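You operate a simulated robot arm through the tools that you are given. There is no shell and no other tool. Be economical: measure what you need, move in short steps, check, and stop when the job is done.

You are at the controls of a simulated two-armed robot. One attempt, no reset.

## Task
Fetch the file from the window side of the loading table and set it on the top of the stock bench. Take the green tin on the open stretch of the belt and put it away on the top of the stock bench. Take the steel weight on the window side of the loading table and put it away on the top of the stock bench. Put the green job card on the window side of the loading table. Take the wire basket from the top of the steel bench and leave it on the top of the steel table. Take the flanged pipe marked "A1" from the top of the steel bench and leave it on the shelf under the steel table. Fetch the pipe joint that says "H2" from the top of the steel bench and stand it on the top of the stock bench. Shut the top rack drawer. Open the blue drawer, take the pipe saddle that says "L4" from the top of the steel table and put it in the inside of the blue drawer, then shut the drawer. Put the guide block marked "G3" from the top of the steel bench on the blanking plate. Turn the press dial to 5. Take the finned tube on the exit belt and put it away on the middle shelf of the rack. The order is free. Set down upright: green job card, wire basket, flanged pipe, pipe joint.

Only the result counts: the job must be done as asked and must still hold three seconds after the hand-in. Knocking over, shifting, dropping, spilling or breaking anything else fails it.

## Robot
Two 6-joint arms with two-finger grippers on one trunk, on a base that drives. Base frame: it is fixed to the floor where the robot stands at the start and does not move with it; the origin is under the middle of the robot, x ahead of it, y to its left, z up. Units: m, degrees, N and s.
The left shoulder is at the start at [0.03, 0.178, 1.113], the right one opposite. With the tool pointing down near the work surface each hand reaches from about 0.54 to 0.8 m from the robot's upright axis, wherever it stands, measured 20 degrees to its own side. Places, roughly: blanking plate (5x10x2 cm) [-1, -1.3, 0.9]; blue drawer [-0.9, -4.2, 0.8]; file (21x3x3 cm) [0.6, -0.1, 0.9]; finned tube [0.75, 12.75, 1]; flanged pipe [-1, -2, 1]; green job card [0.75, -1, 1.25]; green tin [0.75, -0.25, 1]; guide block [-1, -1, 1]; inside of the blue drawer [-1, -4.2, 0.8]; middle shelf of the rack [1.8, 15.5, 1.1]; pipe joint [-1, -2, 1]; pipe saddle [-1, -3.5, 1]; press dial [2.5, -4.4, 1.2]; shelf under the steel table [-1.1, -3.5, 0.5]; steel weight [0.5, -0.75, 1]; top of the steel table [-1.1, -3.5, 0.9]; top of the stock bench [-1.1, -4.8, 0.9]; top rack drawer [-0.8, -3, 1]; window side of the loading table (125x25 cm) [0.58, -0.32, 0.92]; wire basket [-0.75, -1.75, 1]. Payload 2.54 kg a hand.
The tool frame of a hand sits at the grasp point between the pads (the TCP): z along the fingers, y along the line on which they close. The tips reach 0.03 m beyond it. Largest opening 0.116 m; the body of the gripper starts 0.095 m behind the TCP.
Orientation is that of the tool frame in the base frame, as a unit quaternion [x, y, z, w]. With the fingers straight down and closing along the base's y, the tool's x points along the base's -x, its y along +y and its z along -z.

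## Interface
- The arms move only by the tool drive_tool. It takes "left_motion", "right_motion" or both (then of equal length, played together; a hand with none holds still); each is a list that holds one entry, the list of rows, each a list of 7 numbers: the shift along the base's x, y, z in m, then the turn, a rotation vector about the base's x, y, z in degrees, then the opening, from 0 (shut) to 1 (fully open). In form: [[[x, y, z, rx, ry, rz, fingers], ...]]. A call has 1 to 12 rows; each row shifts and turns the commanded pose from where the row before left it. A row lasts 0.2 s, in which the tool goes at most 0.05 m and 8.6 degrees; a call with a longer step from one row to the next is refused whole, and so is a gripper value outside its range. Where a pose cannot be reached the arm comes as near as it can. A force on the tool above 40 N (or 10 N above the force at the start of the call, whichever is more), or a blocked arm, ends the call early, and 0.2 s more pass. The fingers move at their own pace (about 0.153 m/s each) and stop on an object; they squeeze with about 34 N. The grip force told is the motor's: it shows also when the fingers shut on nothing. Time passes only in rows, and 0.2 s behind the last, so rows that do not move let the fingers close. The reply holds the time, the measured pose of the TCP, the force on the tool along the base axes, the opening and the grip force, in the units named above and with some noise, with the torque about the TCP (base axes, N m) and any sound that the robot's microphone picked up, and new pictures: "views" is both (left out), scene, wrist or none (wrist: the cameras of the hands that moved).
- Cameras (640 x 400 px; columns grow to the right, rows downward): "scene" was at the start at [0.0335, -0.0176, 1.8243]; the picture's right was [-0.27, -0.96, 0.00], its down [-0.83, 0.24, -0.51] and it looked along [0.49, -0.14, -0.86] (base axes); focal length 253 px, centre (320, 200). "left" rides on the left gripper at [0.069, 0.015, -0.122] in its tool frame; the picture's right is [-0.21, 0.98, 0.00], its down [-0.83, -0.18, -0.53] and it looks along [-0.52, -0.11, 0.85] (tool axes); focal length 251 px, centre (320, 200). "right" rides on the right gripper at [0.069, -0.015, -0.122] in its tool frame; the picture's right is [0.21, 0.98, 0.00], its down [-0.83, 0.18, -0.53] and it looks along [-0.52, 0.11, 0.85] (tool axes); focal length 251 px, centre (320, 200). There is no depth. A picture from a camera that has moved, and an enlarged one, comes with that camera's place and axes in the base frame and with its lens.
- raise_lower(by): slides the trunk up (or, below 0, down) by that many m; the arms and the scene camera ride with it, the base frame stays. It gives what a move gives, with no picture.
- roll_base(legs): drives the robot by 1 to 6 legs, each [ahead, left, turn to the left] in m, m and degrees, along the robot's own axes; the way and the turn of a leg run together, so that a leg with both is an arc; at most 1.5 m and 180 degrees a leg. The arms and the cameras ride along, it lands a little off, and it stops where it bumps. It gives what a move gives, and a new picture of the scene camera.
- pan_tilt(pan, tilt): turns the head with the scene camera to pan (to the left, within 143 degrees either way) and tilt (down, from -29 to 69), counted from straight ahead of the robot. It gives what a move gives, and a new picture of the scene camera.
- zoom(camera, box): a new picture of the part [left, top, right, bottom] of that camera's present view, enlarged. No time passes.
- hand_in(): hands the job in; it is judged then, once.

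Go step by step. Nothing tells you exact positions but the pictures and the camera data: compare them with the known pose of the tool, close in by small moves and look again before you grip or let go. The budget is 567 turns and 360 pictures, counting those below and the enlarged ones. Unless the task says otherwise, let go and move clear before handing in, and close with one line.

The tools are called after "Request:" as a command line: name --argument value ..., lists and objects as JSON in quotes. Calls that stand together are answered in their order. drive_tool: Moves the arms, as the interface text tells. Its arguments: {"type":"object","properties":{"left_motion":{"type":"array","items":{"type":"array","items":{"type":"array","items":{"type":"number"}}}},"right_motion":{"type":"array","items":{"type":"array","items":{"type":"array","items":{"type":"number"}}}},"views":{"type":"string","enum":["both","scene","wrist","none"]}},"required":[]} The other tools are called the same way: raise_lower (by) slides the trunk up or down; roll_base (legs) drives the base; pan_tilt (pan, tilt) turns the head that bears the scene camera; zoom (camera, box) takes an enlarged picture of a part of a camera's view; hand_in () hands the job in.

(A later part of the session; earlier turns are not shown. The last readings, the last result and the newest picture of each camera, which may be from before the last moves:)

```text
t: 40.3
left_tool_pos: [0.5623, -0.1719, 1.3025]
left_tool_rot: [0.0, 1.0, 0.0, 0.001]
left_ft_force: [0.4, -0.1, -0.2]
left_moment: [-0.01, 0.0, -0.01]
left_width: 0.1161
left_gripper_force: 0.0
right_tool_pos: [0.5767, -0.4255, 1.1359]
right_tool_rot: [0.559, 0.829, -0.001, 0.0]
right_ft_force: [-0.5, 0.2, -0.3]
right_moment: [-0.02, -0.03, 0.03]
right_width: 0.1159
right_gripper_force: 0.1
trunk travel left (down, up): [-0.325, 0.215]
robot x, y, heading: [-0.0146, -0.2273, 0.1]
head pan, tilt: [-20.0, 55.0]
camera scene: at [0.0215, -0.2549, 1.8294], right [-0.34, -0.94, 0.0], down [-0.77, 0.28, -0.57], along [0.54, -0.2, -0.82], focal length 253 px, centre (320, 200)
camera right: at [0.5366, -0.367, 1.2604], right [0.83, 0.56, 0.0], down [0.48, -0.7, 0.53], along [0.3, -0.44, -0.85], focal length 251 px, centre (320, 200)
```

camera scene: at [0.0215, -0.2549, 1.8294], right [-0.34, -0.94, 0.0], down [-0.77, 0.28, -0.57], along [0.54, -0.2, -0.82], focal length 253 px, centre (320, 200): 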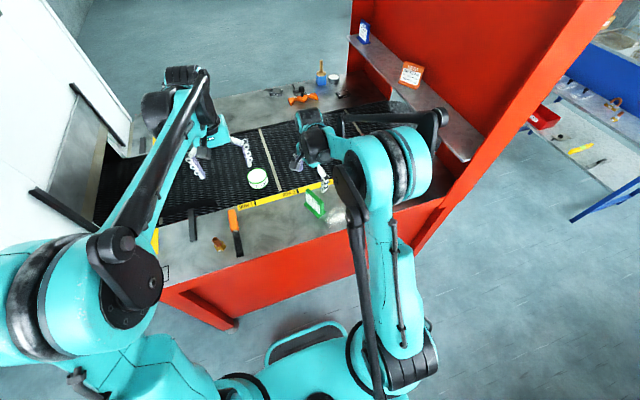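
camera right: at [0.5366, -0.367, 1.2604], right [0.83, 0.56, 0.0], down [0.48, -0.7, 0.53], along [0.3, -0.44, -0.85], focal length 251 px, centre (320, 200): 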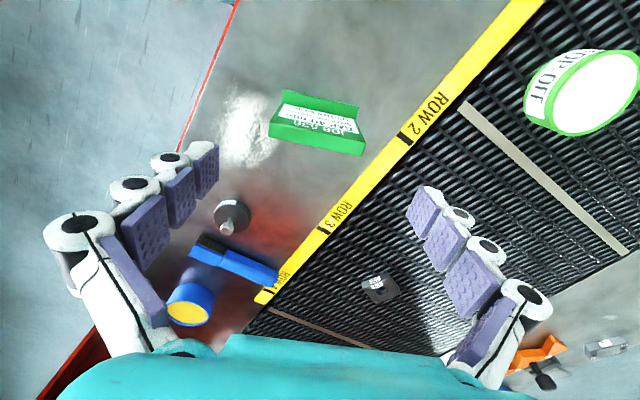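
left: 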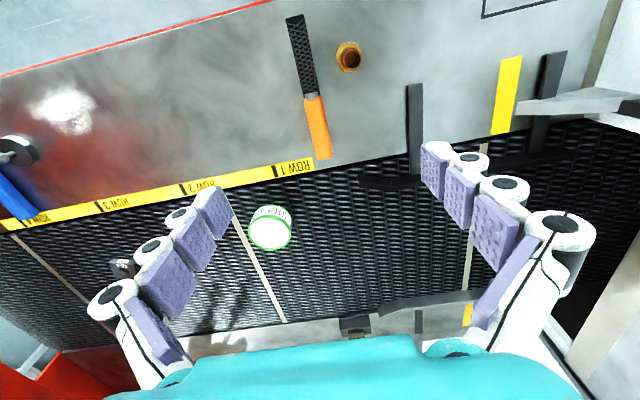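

The card stands on the table. Next the file with the left hand; at the same time the right hand turns back.

Request:
drive_tool --left_motion '[[[0.014, 0.033, -0.03, 0, 0, 0, 0.5], [0.014, 0.034, -0.03, 0, 0, 0, 0.5], [0, 0, -0.045, 0, 0, 0, 0.5], [0, 0, -0.045, 0, 0, 0, 0.5], [0, 0, -0.045, 0, 0, 0, 0.5], [0, 0, -0.045, 0, 0, 0, 0.5], [0, 0, -0.03, 0, 0, 0, 0.5], [0, 0, 0, 0, 0, 0, 0.5]]]' --right_motion '[[[0, -0.02, 0.03, 0, 0, 8.5, 1], [0, -0.02, 0.03, 0, 0, 8.5, 1], [0, -0.01, 0.03, 0, 0, 8.5, 1], [0, 0, 0.03, 0, 0, 8.5, 1], [0, 0, 0, 0, 0, 8.5, 1], [0, 0, 0, 0, 0, 8.5, 1], [0, 0, 0, 0, 0, 8.5, 1], [0, 0, 0, 0, 0, 8.5, 1]]]' --views "wrist"

```text
t: 42.1
left_tool_pos: [0.5916, -0.1064, 1.0306]
left_tool_rot: [0.0, 1.0, 0.001, 0.0]
left_ft_force: [0.2, -0.7, 0.0]
left_moment: [-0.02, 0.0, 0.02]
left_width: 0.0582
left_gripper_force: 0.1
right_tool_pos: [0.5776, -0.4757, 1.2557]
right_tool_rot: [-0.001, 1.0, 0.0, 0.0]
right_ft_force: [-0.4, 0.1, 0.6]
right_moment: [-0.01, 0.0, -0.02]
right_width: 0.1161
right_gripper_force: 0.2
trunk travel left (down, up): [-0.325, 0.215]
robot x, y, heading: [-0.0132, -0.2284, 0.1]
head pan, tilt: [-20.0, 55.0]
camera right: at [0.5088, -0.4907, 1.3797], right [-0.22, 0.98, 0.0], down [0.83, 0.18, 0.53], along [0.52, 0.12, -0.85], focal length 251 px, centre (320, 200)
camera left: at [0.523, -0.0911, 1.1524], right [0.21, 0.98, 0.0], down [0.83, -0.18, 0.53], along [0.52, -0.11, -0.85], focal length 251 px, centre (320, 200)
```

right: 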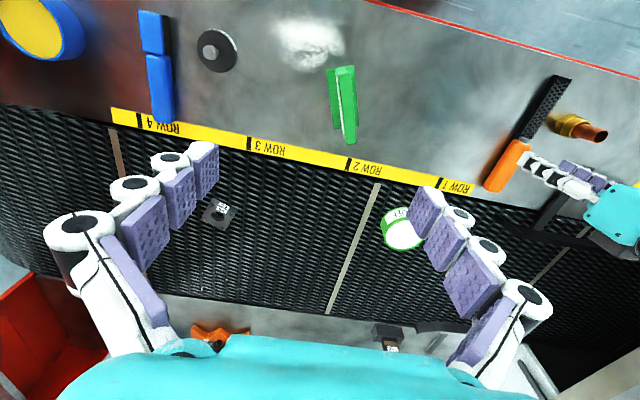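
left: 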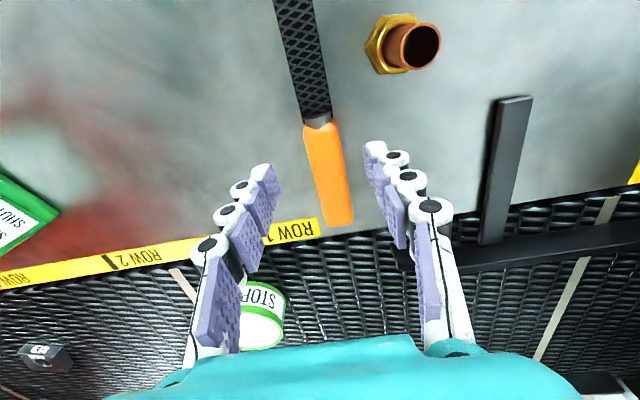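

File handle is centred between the fingers. Lowering and gripping.

Request:
drive_tool --left_motion '[[[0, 0, -0.04, 0, 0, 0, 0.5], [0, 0, -0.031, 0, 0, 0, 0.5], [0, 0, 0, 0, 0, 0, 0.5], [0, 0, 0, 0, 0, 0, 0], [0, 0, 0, 0, 0, 0, 0]]]' --views "wrist"

```text
t: 43.3
left_tool_pos: [0.5915, -0.1054, 0.9598]
left_tool_rot: [0.001, 1.0, 0.0, 0.0]
left_ft_force: [0.0, 0.6, 0.4]
left_moment: [0.02, -0.12, 0.04]
left_width: 0.0294
left_gripper_force: 34.0
right_tool_pos: [0.5774, -0.4753, 1.2551]
right_tool_rot: [0.0, 1.0, -0.001, -0.001]
right_ft_force: [0.3, -0.2, 0.0]
right_moment: [0.02, -0.02, 0.01]
right_width: 0.1161
right_gripper_force: 0.1
trunk travel left (down, up): [-0.325, 0.215]
robot x, y, heading: [-0.0131, -0.2315, 0.2]
head pan, tilt: [-20.0, 55.0]
camera left: at [0.5234, -0.0908, 1.0816], right [0.21, 0.98, 0.0], down [0.83, -0.18, 0.53], along [0.52, -0.11, -0.85], focal length 251 px, centre (320, 200)
```

left: 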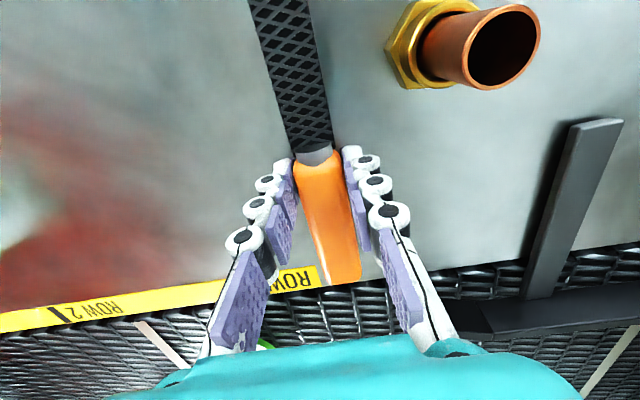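

File gripped. Lifting and moving it aside to the left.

Request:
drive_tool --left_motion '[[[0, 0, 0.03, 0, 0, 0, 0], [0, 0, 0.045, 0, 0, 0, 0], [0, 0, 0.045, 0, 0, 0, 0], [0, 0.02, 0.045, 0, 0, 0, 0], [0, 0.03, 0.04, 0, 0, 0, 0], [0, 0.03, 0.04, 0, 0, 0, 0], [0, 0.03, 0.04, 0, 0, 0, 0]]]' --views "none"

Request:
roll_base --legs '[[0.13, 0, 0]]'

Request:
drive_tool --right_motion '[[[0.015, 0.045, 0.0, 0, 0, 0, 1], [0.015, 0.045, 0, 0, 0, 0, 1], [0.015, 0.045, 0, 0, 0, 0, 1], [0.015, 0.045, 0, 0, 0, 0, 1], [0.015, 0.045, 0, 0, 0, 0, 1]]]' --views "both"

```text
t: 44.9
left_tool_pos: [0.5914, 0.0075, 1.2454]
left_tool_rot: [0.0, 1.0, 0.0, 0.001]
left_ft_force: [-0.4, 0.5, -2.6]
left_moment: [-0.06, 0.03, 0.02]
left_width: 0.0293
left_gripper_force: 33.8
right_tool_pos: [0.5781, -0.4747, 1.2568]
right_tool_rot: [0.0, 1.0, 0.0, 0.0]
right_ft_force: [0.1, -0.2, 0.2]
right_moment: [-0.02, -0.03, 0.02]
right_width: 0.1161
right_gripper_force: 0.1
trunk travel left (down, up): [-0.325, 0.215]
robot x, y, heading: [-0.0137, -0.2315, 0.1]
head pan, tilt: [-20.0, 55.0]
```

```text
t: 46.2
left_tool_pos: [0.7221, 0.0058, 1.2435]
left_tool_rot: [0.0, 1.0, 0.0, 0.0]
left_ft_force: [0.7, -0.4, -2.2]
left_moment: [-0.03, 0.03, 0.0]
left_width: 0.029
left_gripper_force: 34.5
right_tool_pos: [0.7087, -0.4757, 1.2549]
right_tool_rot: [0.0, 1.0, -0.001, 0.0]
right_ft_force: [0.3, -0.1, 0.4]
right_moment: [0.02, 0.02, 0.01]
right_width: 0.1158
right_gripper_force: 0.0
trunk travel left (down, up): [-0.325, 0.215]
robot x, y, heading: [0.1185, -0.2322, 0.1]
head pan, tilt: [-20.0, 55.0]
camera scene: at [0.153, -0.2552, 1.8294], right [-0.34, -0.94, 0.0], down [-0.77, 0.28, -0.57], along [0.54, -0.2, -0.82], focal length 253 px, centre (320, 200)
```

scene: 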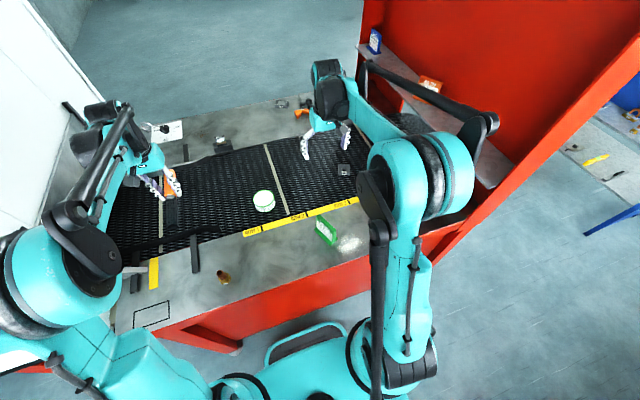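

```text
t: 47.4
left_tool_pos: [0.7224, 0.0073, 1.2445]
left_tool_rot: [0.0, 1.0, -0.001, -0.001]
left_ft_force: [0.4, 0.0, -1.9]
left_moment: [-0.03, 0.07, 0.01]
left_width: 0.0294
left_gripper_force: 34.2
right_tool_pos: [0.7841, -0.249, 1.2545]
right_tool_rot: [-0.001, 1.0, 0.0, -0.001]
right_ft_force: [0.3, 0.6, 0.3]
right_moment: [-0.04, 0.04, 0.0]
right_width: 0.116
right_gripper_force: 0.0
trunk travel left (down, up): [-0.325, 0.215]
robot x, y, heading: [0.1175, -0.23, -0.1]
head pan, tilt: [-20.0, 55.0]
camera scene: at [0.1548, -0.2531, 1.8293], right [-0.34, -0.94, 0.0], down [-0.77, 0.28, -0.57], along [0.54, -0.2, -0.82], focal length 253 px, centre (320, 200)
camera right: at [0.7147, -0.264, 1.3787], right [-0.21, 0.98, 0.0], down [0.83, 0.18, 0.53], along [0.52, 0.11, -0.85], focal length 251 px, centre (320, 200)
```

scene: 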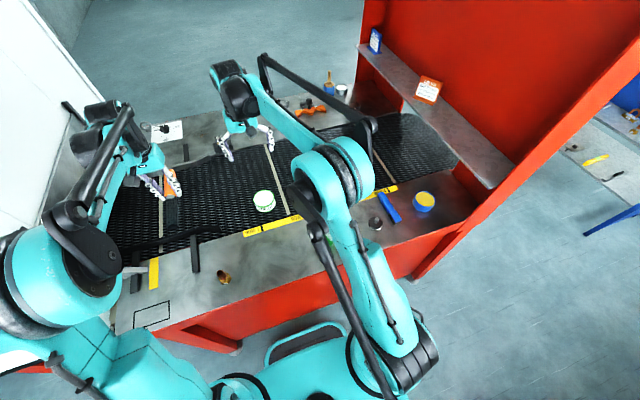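
right: 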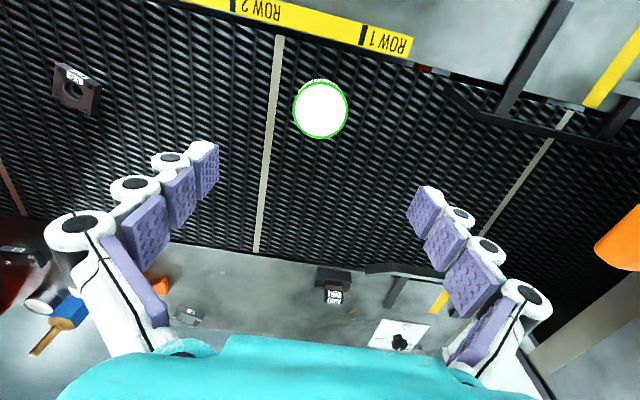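

The tin is nearly beneath the right hand. Lowering part-way with a small correction.

Request:
drive_tool --right_motion '[[[0.013, 0, -0.045, 0, 0, 0, 1], [0, 0, -0.045, 0, 0, 0, 1], [0, 0, -0.045, 0, 0, 0, 1], [0, 0, -0.045, 0, 0, 0, 1], [0, 0, -0.02, 0, 0, 0, 1]]]' --views "wrist"

```text
t: 48.6
left_tool_pos: [0.7222, 0.0059, 1.2456]
left_tool_rot: [0.0, 1.0, -0.001, 0.001]
left_ft_force: [-0.1, -0.5, -2.4]
left_moment: [0.02, 0.02, 0.01]
left_width: 0.0291
left_gripper_force: 33.9
right_tool_pos: [0.7953, -0.2497, 1.0561]
right_tool_rot: [0.0, 1.0, 0.001, 0.0]
right_ft_force: [0.5, 0.1, 0.5]
right_moment: [-0.01, -0.01, -0.02]
right_width: 0.1161
right_gripper_force: 0.0
trunk travel left (down, up): [-0.325, 0.215]
robot x, y, heading: [0.1173, -0.2295, 0.3]
head pan, tilt: [-20.0, 55.0]
camera right: at [0.7262, -0.2649, 1.1794], right [-0.21, 0.98, 0.0], down [0.83, 0.18, 0.53], along [0.52, 0.11, -0.85], focal length 251 px, centre (320, 200)
```

right: 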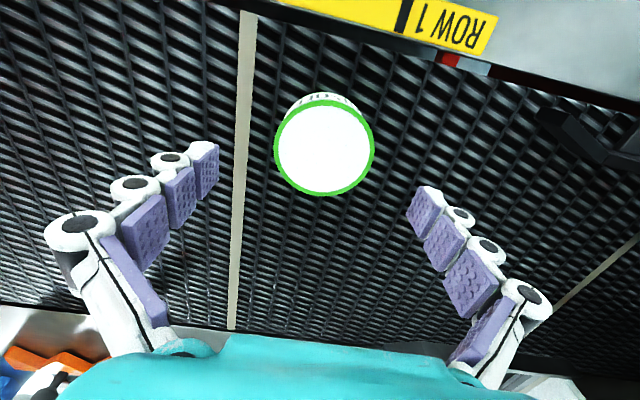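

Tin top ≈ z 0.978, dia ≈ 8 cm, well centred. Lowering and gripping.

Request:
drive_tool --right_motion '[[[0.002, 0.003, -0.045, 0, 0, 0, 1], [0, 0, -0.04, 0, 0, 0, 1], [0, 0, 0, 0, 0, 0, 0.5], [0, 0, 0, 0, 0, 0, 0.3], [0, 0, 0, 0, 0, 0, 0.3], [0, 0, 0.03, 0, 0, 0, 0.3], [0, 0, 0.03, 0, 0, 0, 0.3]]]' --views "wrist"

```text
t: 50.2
left_tool_pos: [0.7221, 0.0062, 1.2454]
left_tool_rot: [0.0, 1.0, 0.0, 0.0]
left_ft_force: [0.7, -0.8, -1.9]
left_moment: [-0.01, 0.04, 0.01]
left_width: 0.0289
left_gripper_force: 34.4
right_tool_pos: [0.7978, -0.2479, 1.0302]
right_tool_rot: [0.0, 1.0, 0.0, 0.0]
right_ft_force: [-0.7, -0.8, -4.1]
right_moment: [0.0, 0.02, 0.01]
right_width: 0.0823
right_gripper_force: 34.4
trunk travel left (down, up): [-0.325, 0.215]
robot x, y, heading: [0.1162, -0.2303, -0.2]
head pan, tilt: [-20.0, 55.0]
camera right: at [0.7289, -0.2622, 1.1541], right [-0.21, 0.98, 0.0], down [0.83, 0.18, 0.53], along [0.52, 0.11, -0.85], focal length 251 px, centre (320, 200)
```

right: 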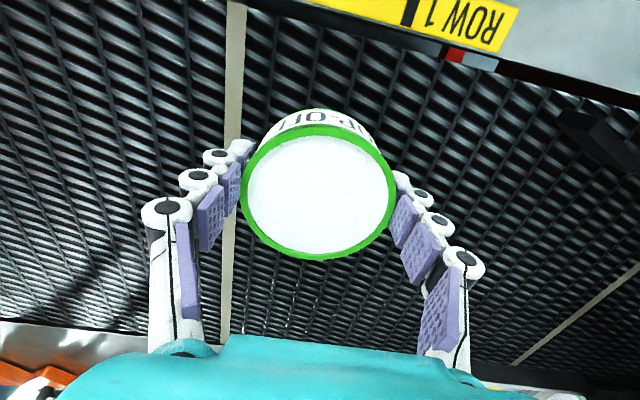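

Tin held. Lifting it, then backing off and driving toward the stock bench.

Request:
drive_tool --right_motion '[[[0, 0, 0.045, 0, 0, 0, 0.3], [0, 0, 0.045, 0, 0, 0, 0.3], [0, 0, 0.045, 0, 0, 0, 0.3], [-0.03, -0.02, 0.03, 0, 0, 0, 0.3], [-0.03, -0.03, 0.02, 0, 0, 0, 0.3], [-0.03, -0.03, 0, 0, 0, 0, 0.3], [-0.03, -0.03, 0, 0, 0, 0, 0.3]]]' --views "none"

Request:
roll_base --legs '[[-0.4, 0, 0], [0, 0, -90], [1.3, 0, 0]]'

Request:
pan_tilt --pan 0 --tilt 30

```text
t: 51.8
left_tool_pos: [0.7197, 0.0049, 1.2468]
left_tool_rot: [0.0, 1.0, 0.002, 0.001]
left_ft_force: [-0.5, 0.4, -1.4]
left_moment: [0.03, -0.03, 0.01]
left_width: 0.0293
left_gripper_force: 33.7
right_tool_pos: [0.6769, -0.3578, 1.2161]
right_tool_rot: [0.0, 1.0, 0.002, 0.0]
right_ft_force: [-0.8, 0.0, -4.3]
right_moment: [0.01, -0.01, 0.0]
right_width: 0.0823
right_gripper_force: 34.3
trunk travel left (down, up): [-0.325, 0.215]
robot x, y, heading: [0.1148, -0.2316, -0.0]
head pan, tilt: [-20.0, 55.0]
```

```text
t: 64.2
left_tool_pos: [-0.0191, -2.1264, 1.2455]
left_tool_rot: [0.702, 0.712, 0.0, 0.0]
left_ft_force: [0.4, 0.0, -1.0]
left_moment: [-0.01, -0.01, 0.01]
left_width: 0.0291
left_gripper_force: 33.8
right_tool_pos: [-0.3818, -2.0866, 1.2162]
right_tool_rot: [0.703, 0.712, 0.0, 0.0]
right_ft_force: [0.7, 0.1, -4.9]
right_moment: [0.04, -0.01, 0.01]
right_width: 0.0819
right_gripper_force: 34.3
trunk travel left (down, up): [-0.325, 0.215]
robot x, y, heading: [-0.2675, -1.5242, -89.2]
head pan, tilt: [-20.0, 55.0]
camera scene: at [-0.2906, -1.5614, 1.8293], right [-0.94, 0.33, 0.0], down [0.27, 0.77, -0.57], along [-0.19, -0.54, -0.82], focal length 253 px, centre (320, 200)
```

scene: 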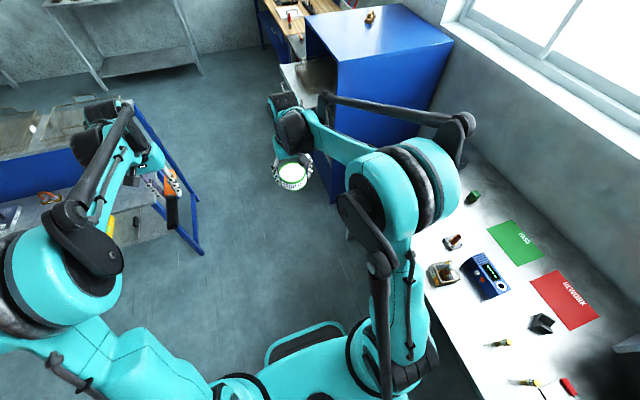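

```text
t: 65.0
left_tool_pos: [-0.0191, -2.1258, 1.2449]
left_tool_rot: [0.703, 0.711, 0.0, 0.001]
left_ft_force: [0.6, 0.6, -1.1]
left_moment: [0.04, 0.03, 0.0]
left_width: 0.0287
left_gripper_force: 33.7
right_tool_pos: [-0.3821, -2.0874, 1.2154]
right_tool_rot: [0.703, 0.711, 0.0, 0.0]
right_ft_force: [0.5, -0.3, -4.3]
right_moment: [0.02, -0.01, -0.02]
right_width: 0.082
right_gripper_force: 34.2
trunk travel left (down, up): [-0.325, 0.215]
robot x, y, heading: [-0.2678, -1.521, -89.3]
head pan, tilt: [0.0, 30.0]
camera scene: at [-0.2658, -1.5834, 1.8653], right [-1.0, -0.01, 0.0], down [-0.01, 0.5, -0.87], along [0.01, -0.87, -0.5], focal length 253 px, centre (320, 200)
```

scene: 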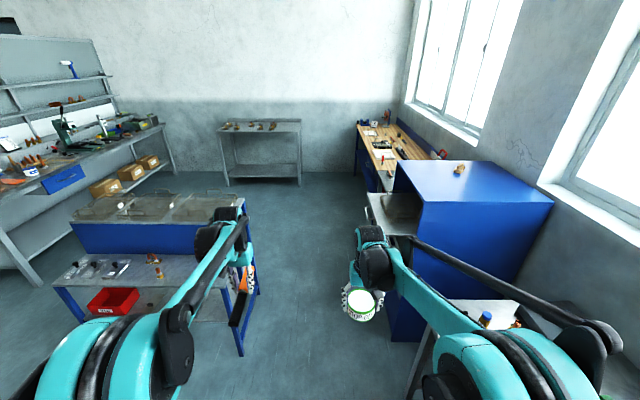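

The aisle ahead is clear: blue bench on the left, blue cabinet on the right, the wooden stock bench far right. Driving on.

Request:
roll_base --legs '[[1.5, 0, -0.8]]'

Request:
pan_tilt --pan -45 --tilt 35

```text
t: 72.5
left_tool_pos: [-0.0117, -3.62, 1.2458]
left_tool_rot: [0.706, 0.708, 0.0, 0.001]
left_ft_force: [-0.9, -0.1, -2.1]
left_moment: [0.06, 0.02, -0.02]
left_width: 0.0289
left_gripper_force: 34.7
right_tool_pos: [-0.3751, -3.5773, 1.2145]
right_tool_rot: [0.706, 0.709, 0.0, 0.0]
right_ft_force: [0.3, 0.6, -4.6]
right_moment: [0.03, -0.01, 0.0]
right_width: 0.0821
right_gripper_force: 33.9
trunk travel left (down, up): [-0.325, 0.215]
robot x, y, heading: [-0.2549, -3.0127, -89.7]
head pan, tilt: [0.0, 30.0]
camera scene: at [-0.2539, -3.0764, 1.8653], right [-1.0, 0.0, 0.0], down [0.0, 0.5, -0.87], along [0.0, -0.87, -0.5], focal length 253 px, centre (320, 200)
```

scene: 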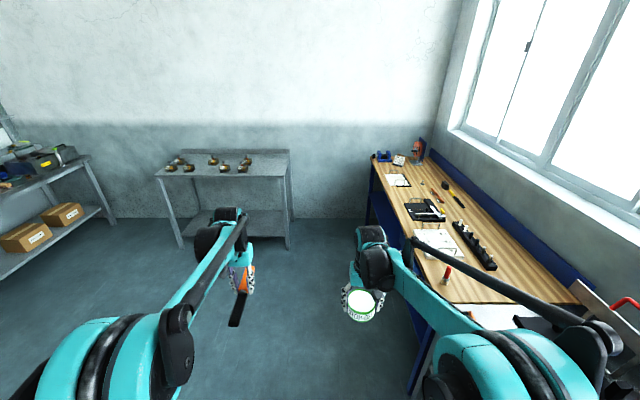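

```text
t: 73.6
left_tool_pos: [-0.012, -3.6202, 1.2449]
left_tool_rot: [0.706, 0.708, 0.0, 0.0]
left_ft_force: [0.1, -0.5, -1.5]
left_moment: [0.03, 0.04, -0.02]
left_width: 0.0291
left_gripper_force: 33.8
right_tool_pos: [-0.3752, -3.5776, 1.2158]
right_tool_rot: [0.706, 0.708, 0.0, 0.0]
right_ft_force: [-0.7, -0.9, -3.3]
right_moment: [0.02, 0.01, 0.01]
right_width: 0.0822
right_gripper_force: 33.9
trunk travel left (down, up): [-0.325, 0.215]
robot x, y, heading: [-0.2537, -3.0156, -89.5]
head pan, tilt: [-45.0, 35.0]
camera scene: at [-0.3162, -3.0484, 1.8576], right [-0.71, 0.7, 0.0], down [0.4, 0.41, -0.82], along [-0.58, -0.58, -0.57], focal length 253 px, centre (320, 200)
```

scene: 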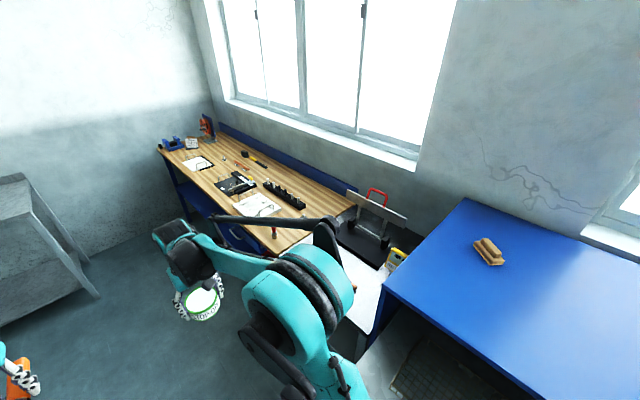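

The wooden stock bench is ahead on the right. Driving on and turning to face it.

Request:
roll_base --legs '[[1.3, 0, 0], [0, 0, -90]]'

Request:
pan_tilt --pan 0 --tilt 45

```text
t: 83.9
left_tool_pos: [-0.8455, -4.5553, 1.2448]
left_tool_rot: [1.0, 0.006, 0.001, 0.0]
left_ft_force: [0.4, 0.4, -2.2]
left_moment: [0.0, -0.06, 0.04]
left_width: 0.029
left_gripper_force: 34.2
right_tool_pos: [-0.8048, -4.1926, 1.216]
right_tool_rot: [1.0, 0.006, 0.001, 0.0]
right_ft_force: [0.9, -0.1, -4.1]
right_moment: [-0.04, -0.04, 0.0]
right_width: 0.0821
right_gripper_force: 33.9
trunk travel left (down, up): [-0.325, 0.215]
robot x, y, heading: [-0.2444, -4.3122, -179.2]
head pan, tilt: [-45.0, 35.0]
camera scene: at [-0.2783, -4.2481, 1.8576], right [0.7, 0.72, 0.0], down [0.41, -0.4, -0.82], along [-0.59, 0.57, -0.57], focal length 253 px, centre (320, 200)
```

scene: 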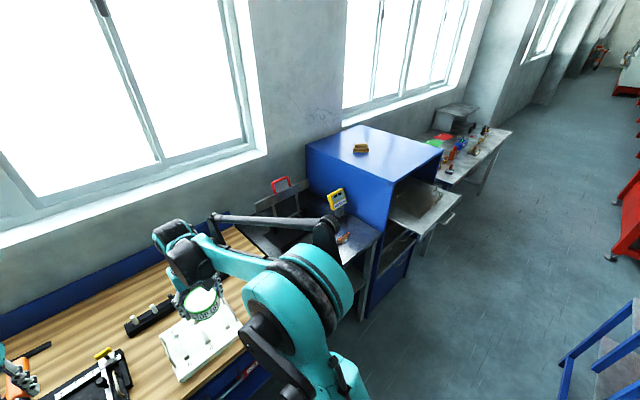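

```text
t: 85.0
left_tool_pos: [-0.846, -4.5567, 1.2456]
left_tool_rot: [1.0, 0.006, 0.0, 0.0]
left_ft_force: [0.3, -0.3, -1.3]
left_moment: [0.01, -0.05, -0.01]
left_width: 0.0292
left_gripper_force: 33.6
right_tool_pos: [-0.8052, -4.193, 1.2157]
right_tool_rot: [1.0, 0.005, 0.0, 0.0]
right_ft_force: [0.0, -0.5, -4.4]
right_moment: [0.04, -0.06, 0.0]
right_width: 0.0822
right_gripper_force: 33.6
trunk travel left (down, up): [-0.325, 0.215]
robot x, y, heading: [-0.2418, -4.3118, -179.4]
head pan, tilt: [0.0, 45.0]
camera scene: at [-0.2966, -4.3106, 1.8428], right [-0.01, 1.0, 0.0], down [0.71, 0.01, -0.71], along [-0.71, -0.01, -0.71], focal length 253 px, centre (320, 200)
```

scene: 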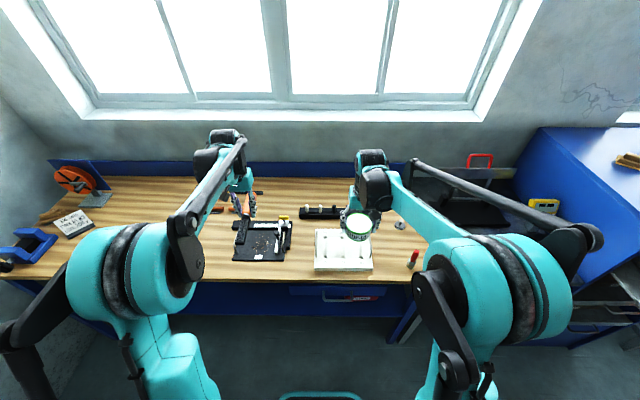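

I see free bench top left of the black tray. Sliding the base left and a little ahead.

Request:
roll_base --legs '[[0.08, 0.6, -0.7]]'

```text
t: 88.4
left_tool_pos: [-0.9255, -5.1476, 1.245]
left_tool_rot: [1.0, -0.001, 0.0, -0.001]
left_ft_force: [1.4, 0.9, -2.6]
left_moment: [0.0, -0.02, 0.02]
left_width: 0.0293
left_gripper_force: 34.4
right_tool_pos: [-0.8815, -4.786, 1.2157]
right_tool_rot: [1.0, 0.0, 0.0, 0.0]
right_ft_force: [0.2, 1.4, -4.4]
right_moment: [0.03, -0.03, 0.03]
right_width: 0.0823
right_gripper_force: 34.0
trunk travel left (down, up): [-0.325, 0.215]
robot x, y, heading: [-0.3204, -4.911, 180.0]
head pan, tilt: [0.0, 45.0]
camera scene: at [-0.3737, -4.9106, 1.8427], right [0.0, 1.0, 0.0], down [0.71, 0.0, -0.71], along [-0.71, 0.0, -0.71], focal length 253 px, centre (320, 200)
```

scene: 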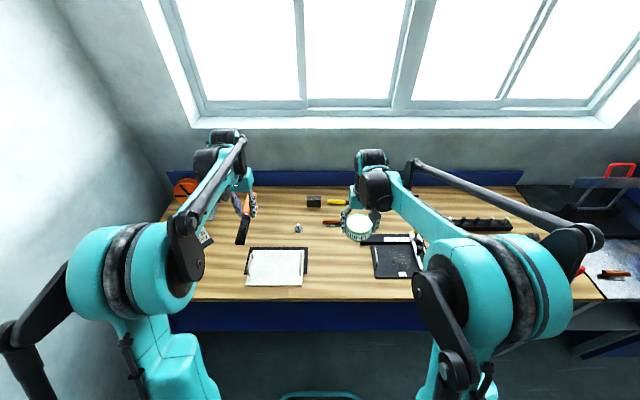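

There is free wood between clipboard and black tray, and left of the clipboard. Positioning tin and file above those spots.

Request:
drive_tool --left_motion '[[[0, -0.045, -0.01, 0, 0, 0, 0], [0, -0.045, -0.01, 0, 0, 0, 0], [0, -0.045, -0.01, 0, 0, 0, 0], [0, -0.04, -0.02, 0, 0, 0, 0], [0, 0, -0.03, 0, 0, 0, 0], [0, 0, -0.03, 0, 0, 0, 0]]]' --right_motion '[[[-0.04, 0, 0, 0, 0, 0, 0.3], [-0.035, 0, 0, 0, 0, 0, 0.3], [0, 0, -0.03, 0, 0, 0, 0.3], [0, 0, -0.03, 0, 0, 0, 0.3], [0, 0, -0.03, 0, 0, 0, 0.3], [0, 0, 0, 0, 0, 0, 0.3]]]' --views "both"

```text
t: 89.8
left_tool_pos: [-0.9268, -5.3248, 1.134]
left_tool_rot: [1.0, 0.0, 0.0, 0.0]
left_ft_force: [0.1, -1.4, -2.6]
left_moment: [0.02, -0.03, 0.0]
left_width: 0.0292
left_gripper_force: 33.8
right_tool_pos: [-0.9561, -4.7865, 1.1263]
right_tool_rot: [1.0, 0.0, 0.0, -0.001]
right_ft_force: [0.0, -0.5, -3.6]
right_moment: [-0.01, 0.0, -0.03]
right_width: 0.0821
right_gripper_force: 34.0
trunk travel left (down, up): [-0.325, 0.215]
robot x, y, heading: [-0.319, -4.912, 180.2]
head pan, tilt: [0.0, 45.0]
camera scene: at [-0.3742, -4.9118, 1.8427], right [0.0, 1.0, 0.0], down [0.71, 0.0, -0.71], along [-0.71, 0.0, -0.71], focal length 253 px, centre (320, 200)
camera right: at [-0.8877, -4.7715, 1.2487], right [0.21, -0.98, 0.0], down [-0.83, -0.18, 0.53], along [-0.52, -0.11, -0.85], focal length 251 px, centre (320, 200)
camera left: at [-0.8565, -5.3402, 1.2551], right [-0.22, -0.98, 0.0], down [-0.83, 0.18, 0.53], along [-0.52, 0.12, -0.85], focal length 251 px, centre (320, 200)
```

scene: 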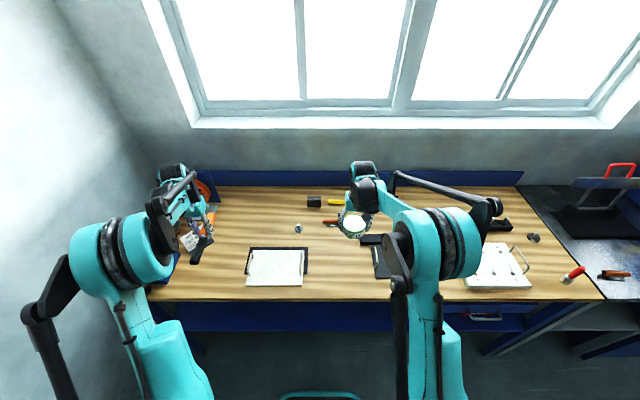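
right: 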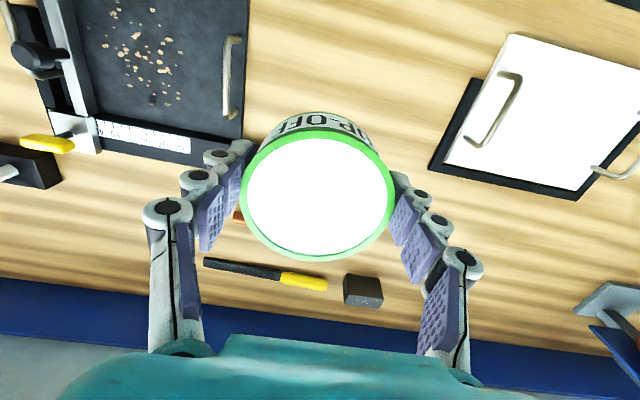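
left: 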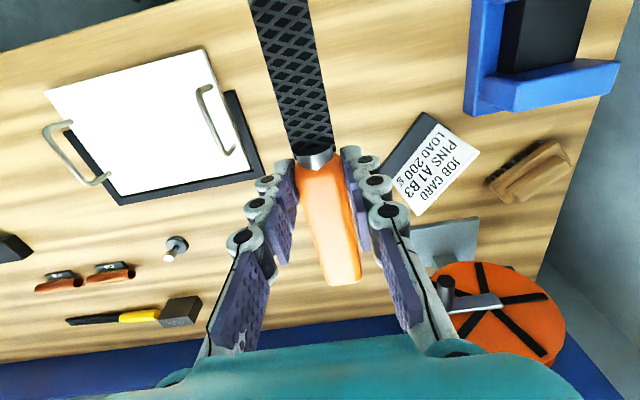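

Both spots are clear. Lowering both hands near the bench top.

Request:
drive_tool --left_motion '[[[0, 0, -0.04, 0, 0, 0, 0], [0, 0, -0.04, 0, 0, 0, 0], [0, 0, -0.04, 0, 0, 0, 0], [0, 0, -0.03, 0, 0, 0, 0]]]' --right_motion '[[[0, 0, -0.04, 0, 0, 0, 0.3], [0, 0, -0.04, 0, 0, 0, 0.3], [0, 0, -0.04, 0, 0, 0, 0.3], [0, 0, -0.0, 0, 0, 0, 0.3]]]' --views "wrist"

```text
t: 90.8
left_tool_pos: [-0.9252, -5.3242, 0.9835]
left_tool_rot: [1.0, 0.0, 0.0, 0.0]
left_ft_force: [-0.2, -0.1, -2.3]
left_moment: [-0.03, -0.03, 0.0]
left_width: 0.0292
left_gripper_force: 34.4
right_tool_pos: [-0.9566, -4.7868, 1.0045]
right_tool_rot: [1.0, -0.001, 0.0, 0.001]
right_ft_force: [0.6, -0.4, -3.8]
right_moment: [0.04, 0.0, -0.01]
right_width: 0.0822
right_gripper_force: 34.2
trunk travel left (down, up): [-0.325, 0.215]
robot x, y, heading: [-0.3187, -4.9079, 180.2]
head pan, tilt: [0.0, 45.0]
camera right: at [-0.887, -4.7711, 1.129], right [0.21, -0.98, 0.0], down [-0.83, -0.18, 0.53], along [-0.52, -0.11, -0.85], focal length 251 px, centre (320, 200)
camera left: at [-0.8567, -5.3396, 1.1054], right [-0.22, -0.98, 0.0], down [-0.83, 0.18, 0.53], along [-0.52, 0.12, -0.85], focal length 251 px, centre (320, 200)
```

right: 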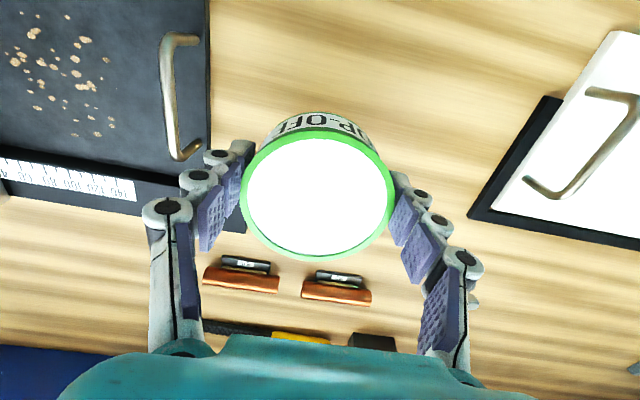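
left: 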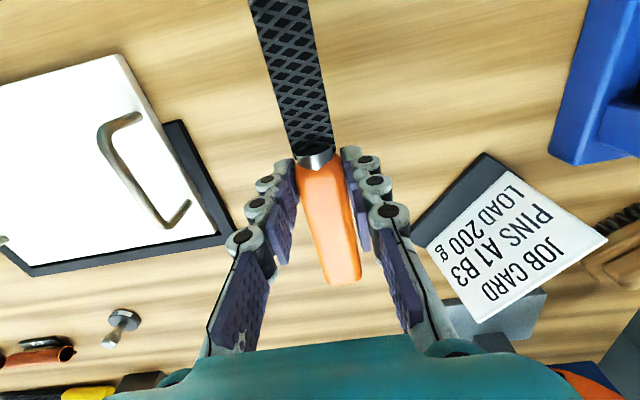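

Continuing down in small steps till contact.

Request:
drive_tool --left_motion '[[[0, 0, -0.006, 0, 0, 0, 0], [0, 0, -0.006, 0, 0, 0, 0], [0, 0, -0.006, 0, 0, 0, 0], [0, 0, -0.006, 0, 0, 0, 0]]]' --right_motion '[[[0, 0, -0.008, 0, 0, 0, 0.3], [0, 0, -0.008, 0, 0, 0, 0.3], [0, 0, -0.008, 0, 0, 0, 0.3], [0, 0, -0.008, 0, 0, 0, 0.3]]]' --views "none"

```text
t: 91.8
left_tool_pos: [-0.9267, -5.3244, 0.9615]
left_tool_rot: [1.0, -0.001, -0.001, 0.0]
left_ft_force: [-0.9, 0.1, -2.2]
left_moment: [-0.02, 0.03, 0.02]
left_width: 0.0295
left_gripper_force: 34.2
right_tool_pos: [-0.9572, -4.7864, 0.9732]
right_tool_rot: [1.0, -0.001, 0.0, 0.0]
right_ft_force: [0.4, 0.5, -4.4]
right_moment: [0.03, -0.04, -0.02]
right_width: 0.082
right_gripper_force: 34.1
trunk travel left (down, up): [-0.325, 0.215]
robot x, y, heading: [-0.3182, -4.9096, 180.1]
head pan, tilt: [0.0, 45.0]
```

Request:
drive_tool --left_motion '[[[0, 0, -0.006, 0, 0, 0, 0], [0, 0, -0.006, 0, 0, 0, 0], [0, 0, -0.006, 0, 0, 0, 0], [0, 0, -0.006, 0, 0, 0, 0]]]' --right_motion '[[[0, 0, -0.006, 0, 0, 0, 0.3], [0, 0, -0.006, 0, 0, 0, 0.3], [0, 0, -0.006, 0, 0, 0, 0.3], [0, 0, -0.006, 0, 0, 0, 0.3]]]' --views "wrist"

```text
t: 92.8
left_tool_pos: [-0.926, -5.3229, 0.9365]
left_tool_rot: [1.0, -0.001, -0.001, 0.0]
left_ft_force: [-0.3, -0.3, -2.4]
left_moment: [-0.01, -0.06, -0.02]
left_width: 0.029
left_gripper_force: 34.1
right_tool_pos: [-0.9558, -4.7866, 0.9493]
right_tool_rot: [1.0, -0.001, 0.0, 0.001]
right_ft_force: [0.4, 0.1, -4.7]
right_moment: [0.04, -0.01, -0.01]
right_width: 0.0821
right_gripper_force: 33.9
trunk travel left (down, up): [-0.325, 0.215]
robot x, y, heading: [-0.3185, -4.9115, 180.2]
head pan, tilt: [0.0, 45.0]
camera right: at [-0.8872, -4.771, 1.0732], right [0.21, -0.98, 0.0], down [-0.83, -0.18, 0.53], along [-0.52, -0.11, -0.85], focal length 251 px, centre (320, 200)
camera left: at [-0.8565, -5.3393, 1.0583], right [-0.22, -0.98, 0.0], down [-0.83, 0.18, 0.53], along [-0.52, 0.11, -0.85], focal length 251 px, centre (320, 200)
```

right: 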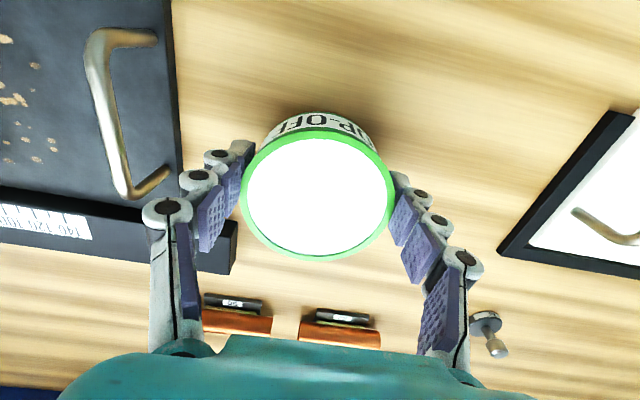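
left: 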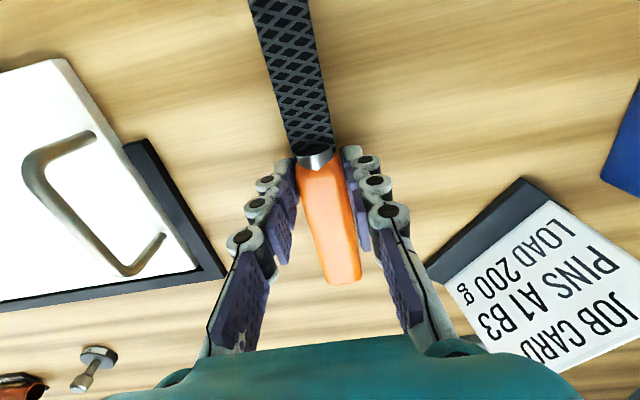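

Request:
drive_tool --left_motion '[[[0, 0, -0.006, 0, 0, 0, 0], [0, 0, -0.006, 0, 0, 0, 0], [0, 0, -0.006, 0, 0, 0, 0], [0, 0, 0, 0, 0, 0, 0]]]' --right_motion '[[[0, 0, -0.006, 0, 0, 0, 0.3], [0, 0, -0.006, 0, 0, 0, 0.3], [0, 0, -0.006, 0, 0, 0, 0.3], [0, 0, 0, 0, 0, 0, 0.3]]]' --views "none"

```text
t: 93.5
left_tool_pos: [-0.9253, -5.3231, 0.929]
left_tool_rot: [1.0, -0.002, -0.004, 0.001]
left_ft_force: [1.2, 2.1, 21.2]
left_moment: [0.29, -0.18, 0.08]
left_width: 0.0294
left_gripper_force: 33.5
right_tool_pos: [-0.954, -4.7841, 0.9405]
right_tool_rot: [1.0, 0.0, -0.001, 0.001]
right_ft_force: [0.0, 1.0, 7.4]
right_moment: [-0.23, -0.34, 0.1]
right_width: 0.0825
right_gripper_force: 34.4
trunk travel left (down, up): [-0.325, 0.215]
robot x, y, heading: [-0.3215, -4.9116, 179.9]
head pan, tilt: [0.0, 45.0]
stopped in row 3 (left hand): the force on the tool passed its limit at 51 N (the readings are from after the stop); the commanded pose is now the measured one
```

Both touch the bench. Releasing both and lifting.

Request:
drive_tool --left_motion '[[[0, 0, 0.001, 0, 0, 0, 0.5], [0, 0, 0, 0, 0, 0, 0.5], [0, 0, 0.04, 0, 0, 0, 0.5], [0, 0, 0.045, 0, 0, 0, 0.5], [0, 0, 0.045, 0, 0, 0, 0.5], [0, 0, 0.045, 0, 0, 0, 0.5], [0, 0, 0.045, 0, 0, 0, 0.5], [0, 0, 0.045, 0, 0, 0, 0.5]]]' --right_motion '[[[0, 0, 0.001, 0, 0, 0, 0.9], [0, 0, 0, 0, 0, 0, 0.9], [0, 0, 0.04, 0, 0, 0, 0.9], [0, 0, 0.045, 0, 0, 0, 0.9], [0, 0, 0.045, 0, 0, 0, 0.9], [0, 0, 0.045, 0, 0, 0, 0.9], [0, 0, 0.045, 0, 0, 0, 0.9], [0, 0, 0.045, 0, 0, 0, 0.9]]]' --views "both"

```text
t: 95.3
left_tool_pos: [-0.9265, -5.3242, 1.1942]
left_tool_rot: [1.0, 0.001, -0.001, 0.001]
left_ft_force: [0.6, 0.7, 0.3]
left_moment: [0.0, 0.0, 0.02]
left_width: 0.058
left_gripper_force: 0.0
right_tool_pos: [-0.9541, -4.7875, 1.2065]
right_tool_rot: [1.0, 0.0, -0.001, -0.001]
right_ft_force: [0.1, 0.4, -0.1]
right_moment: [-0.01, 0.04, -0.02]
right_width: 0.1046
right_gripper_force: 0.2
trunk travel left (down, up): [-0.325, 0.215]
robot x, y, heading: [-0.3205, -4.9109, 179.8]
head pan, tilt: [0.0, 45.0]
camera scene: at [-0.3706, -4.9098, 1.8429], right [0.0, 1.0, 0.0], down [0.71, 0.0, -0.71], along [-0.71, 0.0, -0.71], focal length 253 px, centre (320, 200)
camera right: at [-0.8845, -4.7721, 1.3303], right [0.21, -0.98, 0.0], down [-0.82, -0.18, 0.54], along [-0.52, -0.11, -0.84], focal length 251 px, centre (320, 200)
camera left: at [-0.8546, -5.3395, 1.3161], right [-0.21, -0.98, 0.0], down [-0.82, 0.18, 0.54], along [-0.53, 0.11, -0.84], focal length 251 px, centre (320, 200)
```

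scene: 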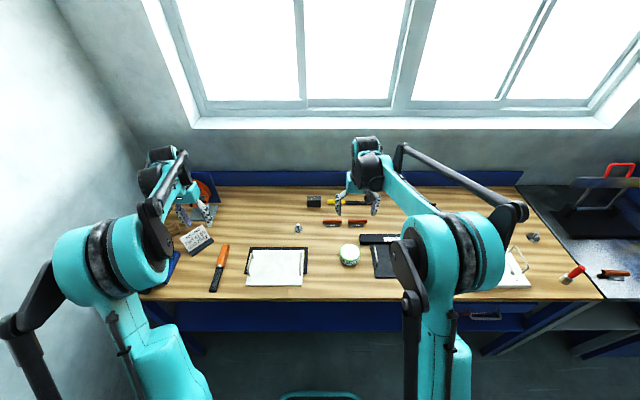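
right: 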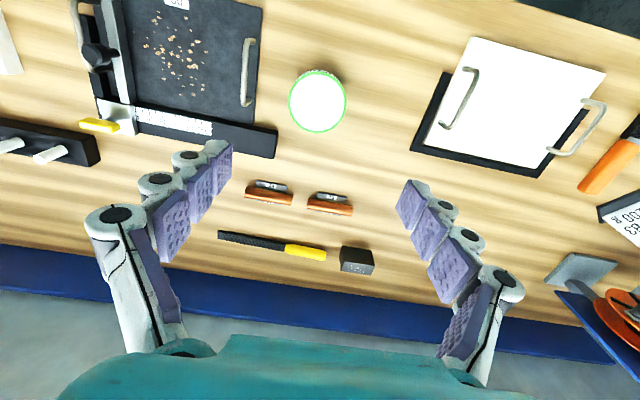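
left: 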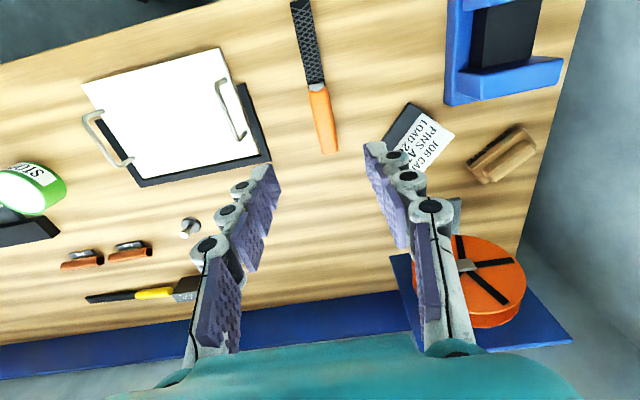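

File and tin are placed. Next the blue drawer under the bench; I back off and look at it.

Request:
roll_base --legs '[[-0.3, 0, 0], [0, -0.55, 0]]'

Request:
pan_tilt --pan -12 --tilt 50

```text
t: 100.1
left_tool_pos: [-0.6272, -4.7776, 1.1935]
left_tool_rot: [1.0, 0.0, -0.002, 0.001]
left_ft_force: [0.2, -0.1, -0.9]
left_moment: [-0.03, -0.03, 0.0]
left_width: 0.0581
left_gripper_force: 0.0
right_tool_pos: [-0.6565, -4.242, 1.205]
right_tool_rot: [1.0, -0.002, 0.0, 0.0]
right_ft_force: [0.0, 0.4, 0.0]
right_moment: [-0.02, 0.06, 0.01]
right_width: 0.1044
right_gripper_force: 0.0
trunk travel left (down, up): [-0.325, 0.215]
robot x, y, heading: [-0.0223, -4.3663, 180.1]
head pan, tilt: [0.0, 45.0]
camera scene: at [-0.0744, -4.3639, 1.8428], right [0.0, 1.0, 0.0], down [0.71, 0.0, -0.71], along [-0.71, 0.0, -0.71], focal length 253 px, centre (320, 200)
```

scene: 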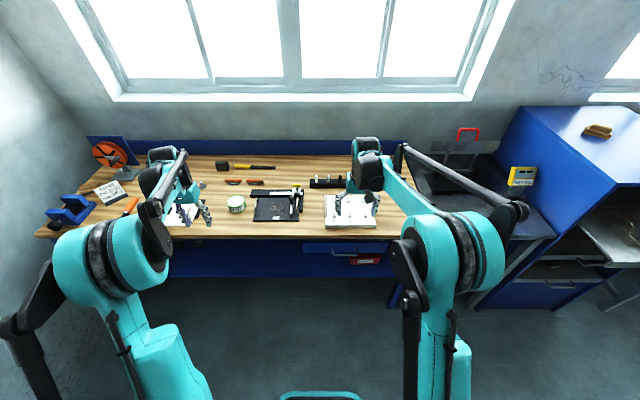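

```text
t: 100.8
left_tool_pos: [-0.6283, -4.7777, 1.1926]
left_tool_rot: [1.0, 0.0, -0.002, 0.001]
left_ft_force: [0.1, 0.5, 0.0]
left_moment: [0.0, 0.03, -0.05]
left_width: 0.058
left_gripper_force: 0.1
right_tool_pos: [-0.6572, -4.2412, 1.2045]
right_tool_rot: [1.0, 0.0, -0.001, 0.0]
right_ft_force: [0.2, -0.1, -0.3]
right_moment: [0.02, 0.0, -0.01]
right_width: 0.1043
right_gripper_force: 0.1
trunk travel left (down, up): [-0.325, 0.215]
robot x, y, heading: [-0.0212, -4.3648, 179.9]
head pan, tilt: [-12.0, 50.0]
camera scene: at [-0.0684, -4.3486, 1.8359], right [0.21, 0.98, 0.0], down [0.75, -0.16, -0.64], along [-0.63, 0.13, -0.77], focal length 253 px, centre (320, 200)
```

scene: 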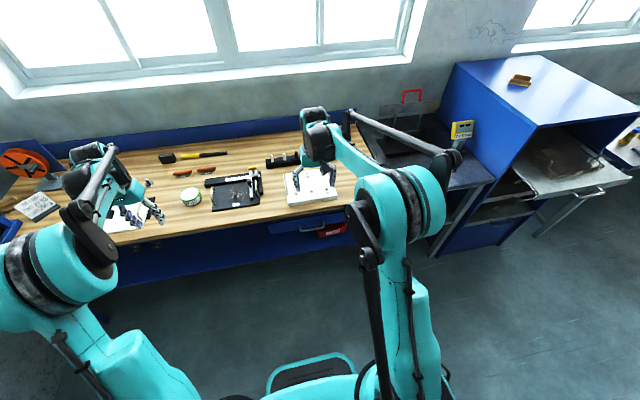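

Request:
zoom --camera "scene" --box '[240, 160, 370, 260]'

Request:
zoom --camera "scene" --box '[340, 60, 640, 250]'

```text
4.00 times, centred on (305, 210) of scene
camera zoom: at [-0.0684, -4.3486, 1.8359], right [0.21, 0.98, 0.0], down [0.75, -0.16, -0.64], along [-0.63, 0.13, -0.77], focal length 1012 px, centre (380, 160)
```

zoom: 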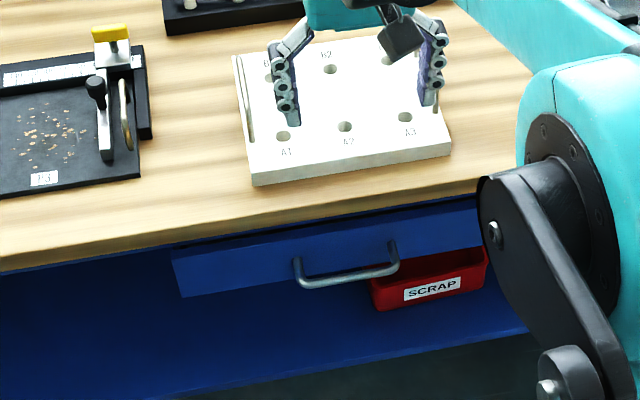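

```text
2.11 times, centred on (490, 155) of scene
camera zoom: at [-0.0684, -4.3486, 1.8359], right [0.21, 0.98, 0.0], down [0.75, -0.16, -0.64], along [-0.63, 0.13, -0.77], focal length 532 px, centre (-38, 295)
```

zoom: 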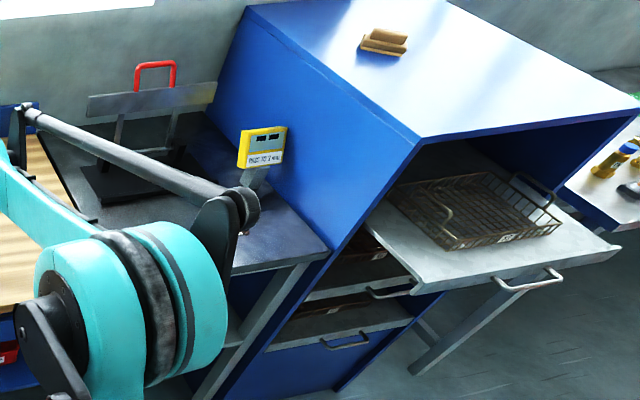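

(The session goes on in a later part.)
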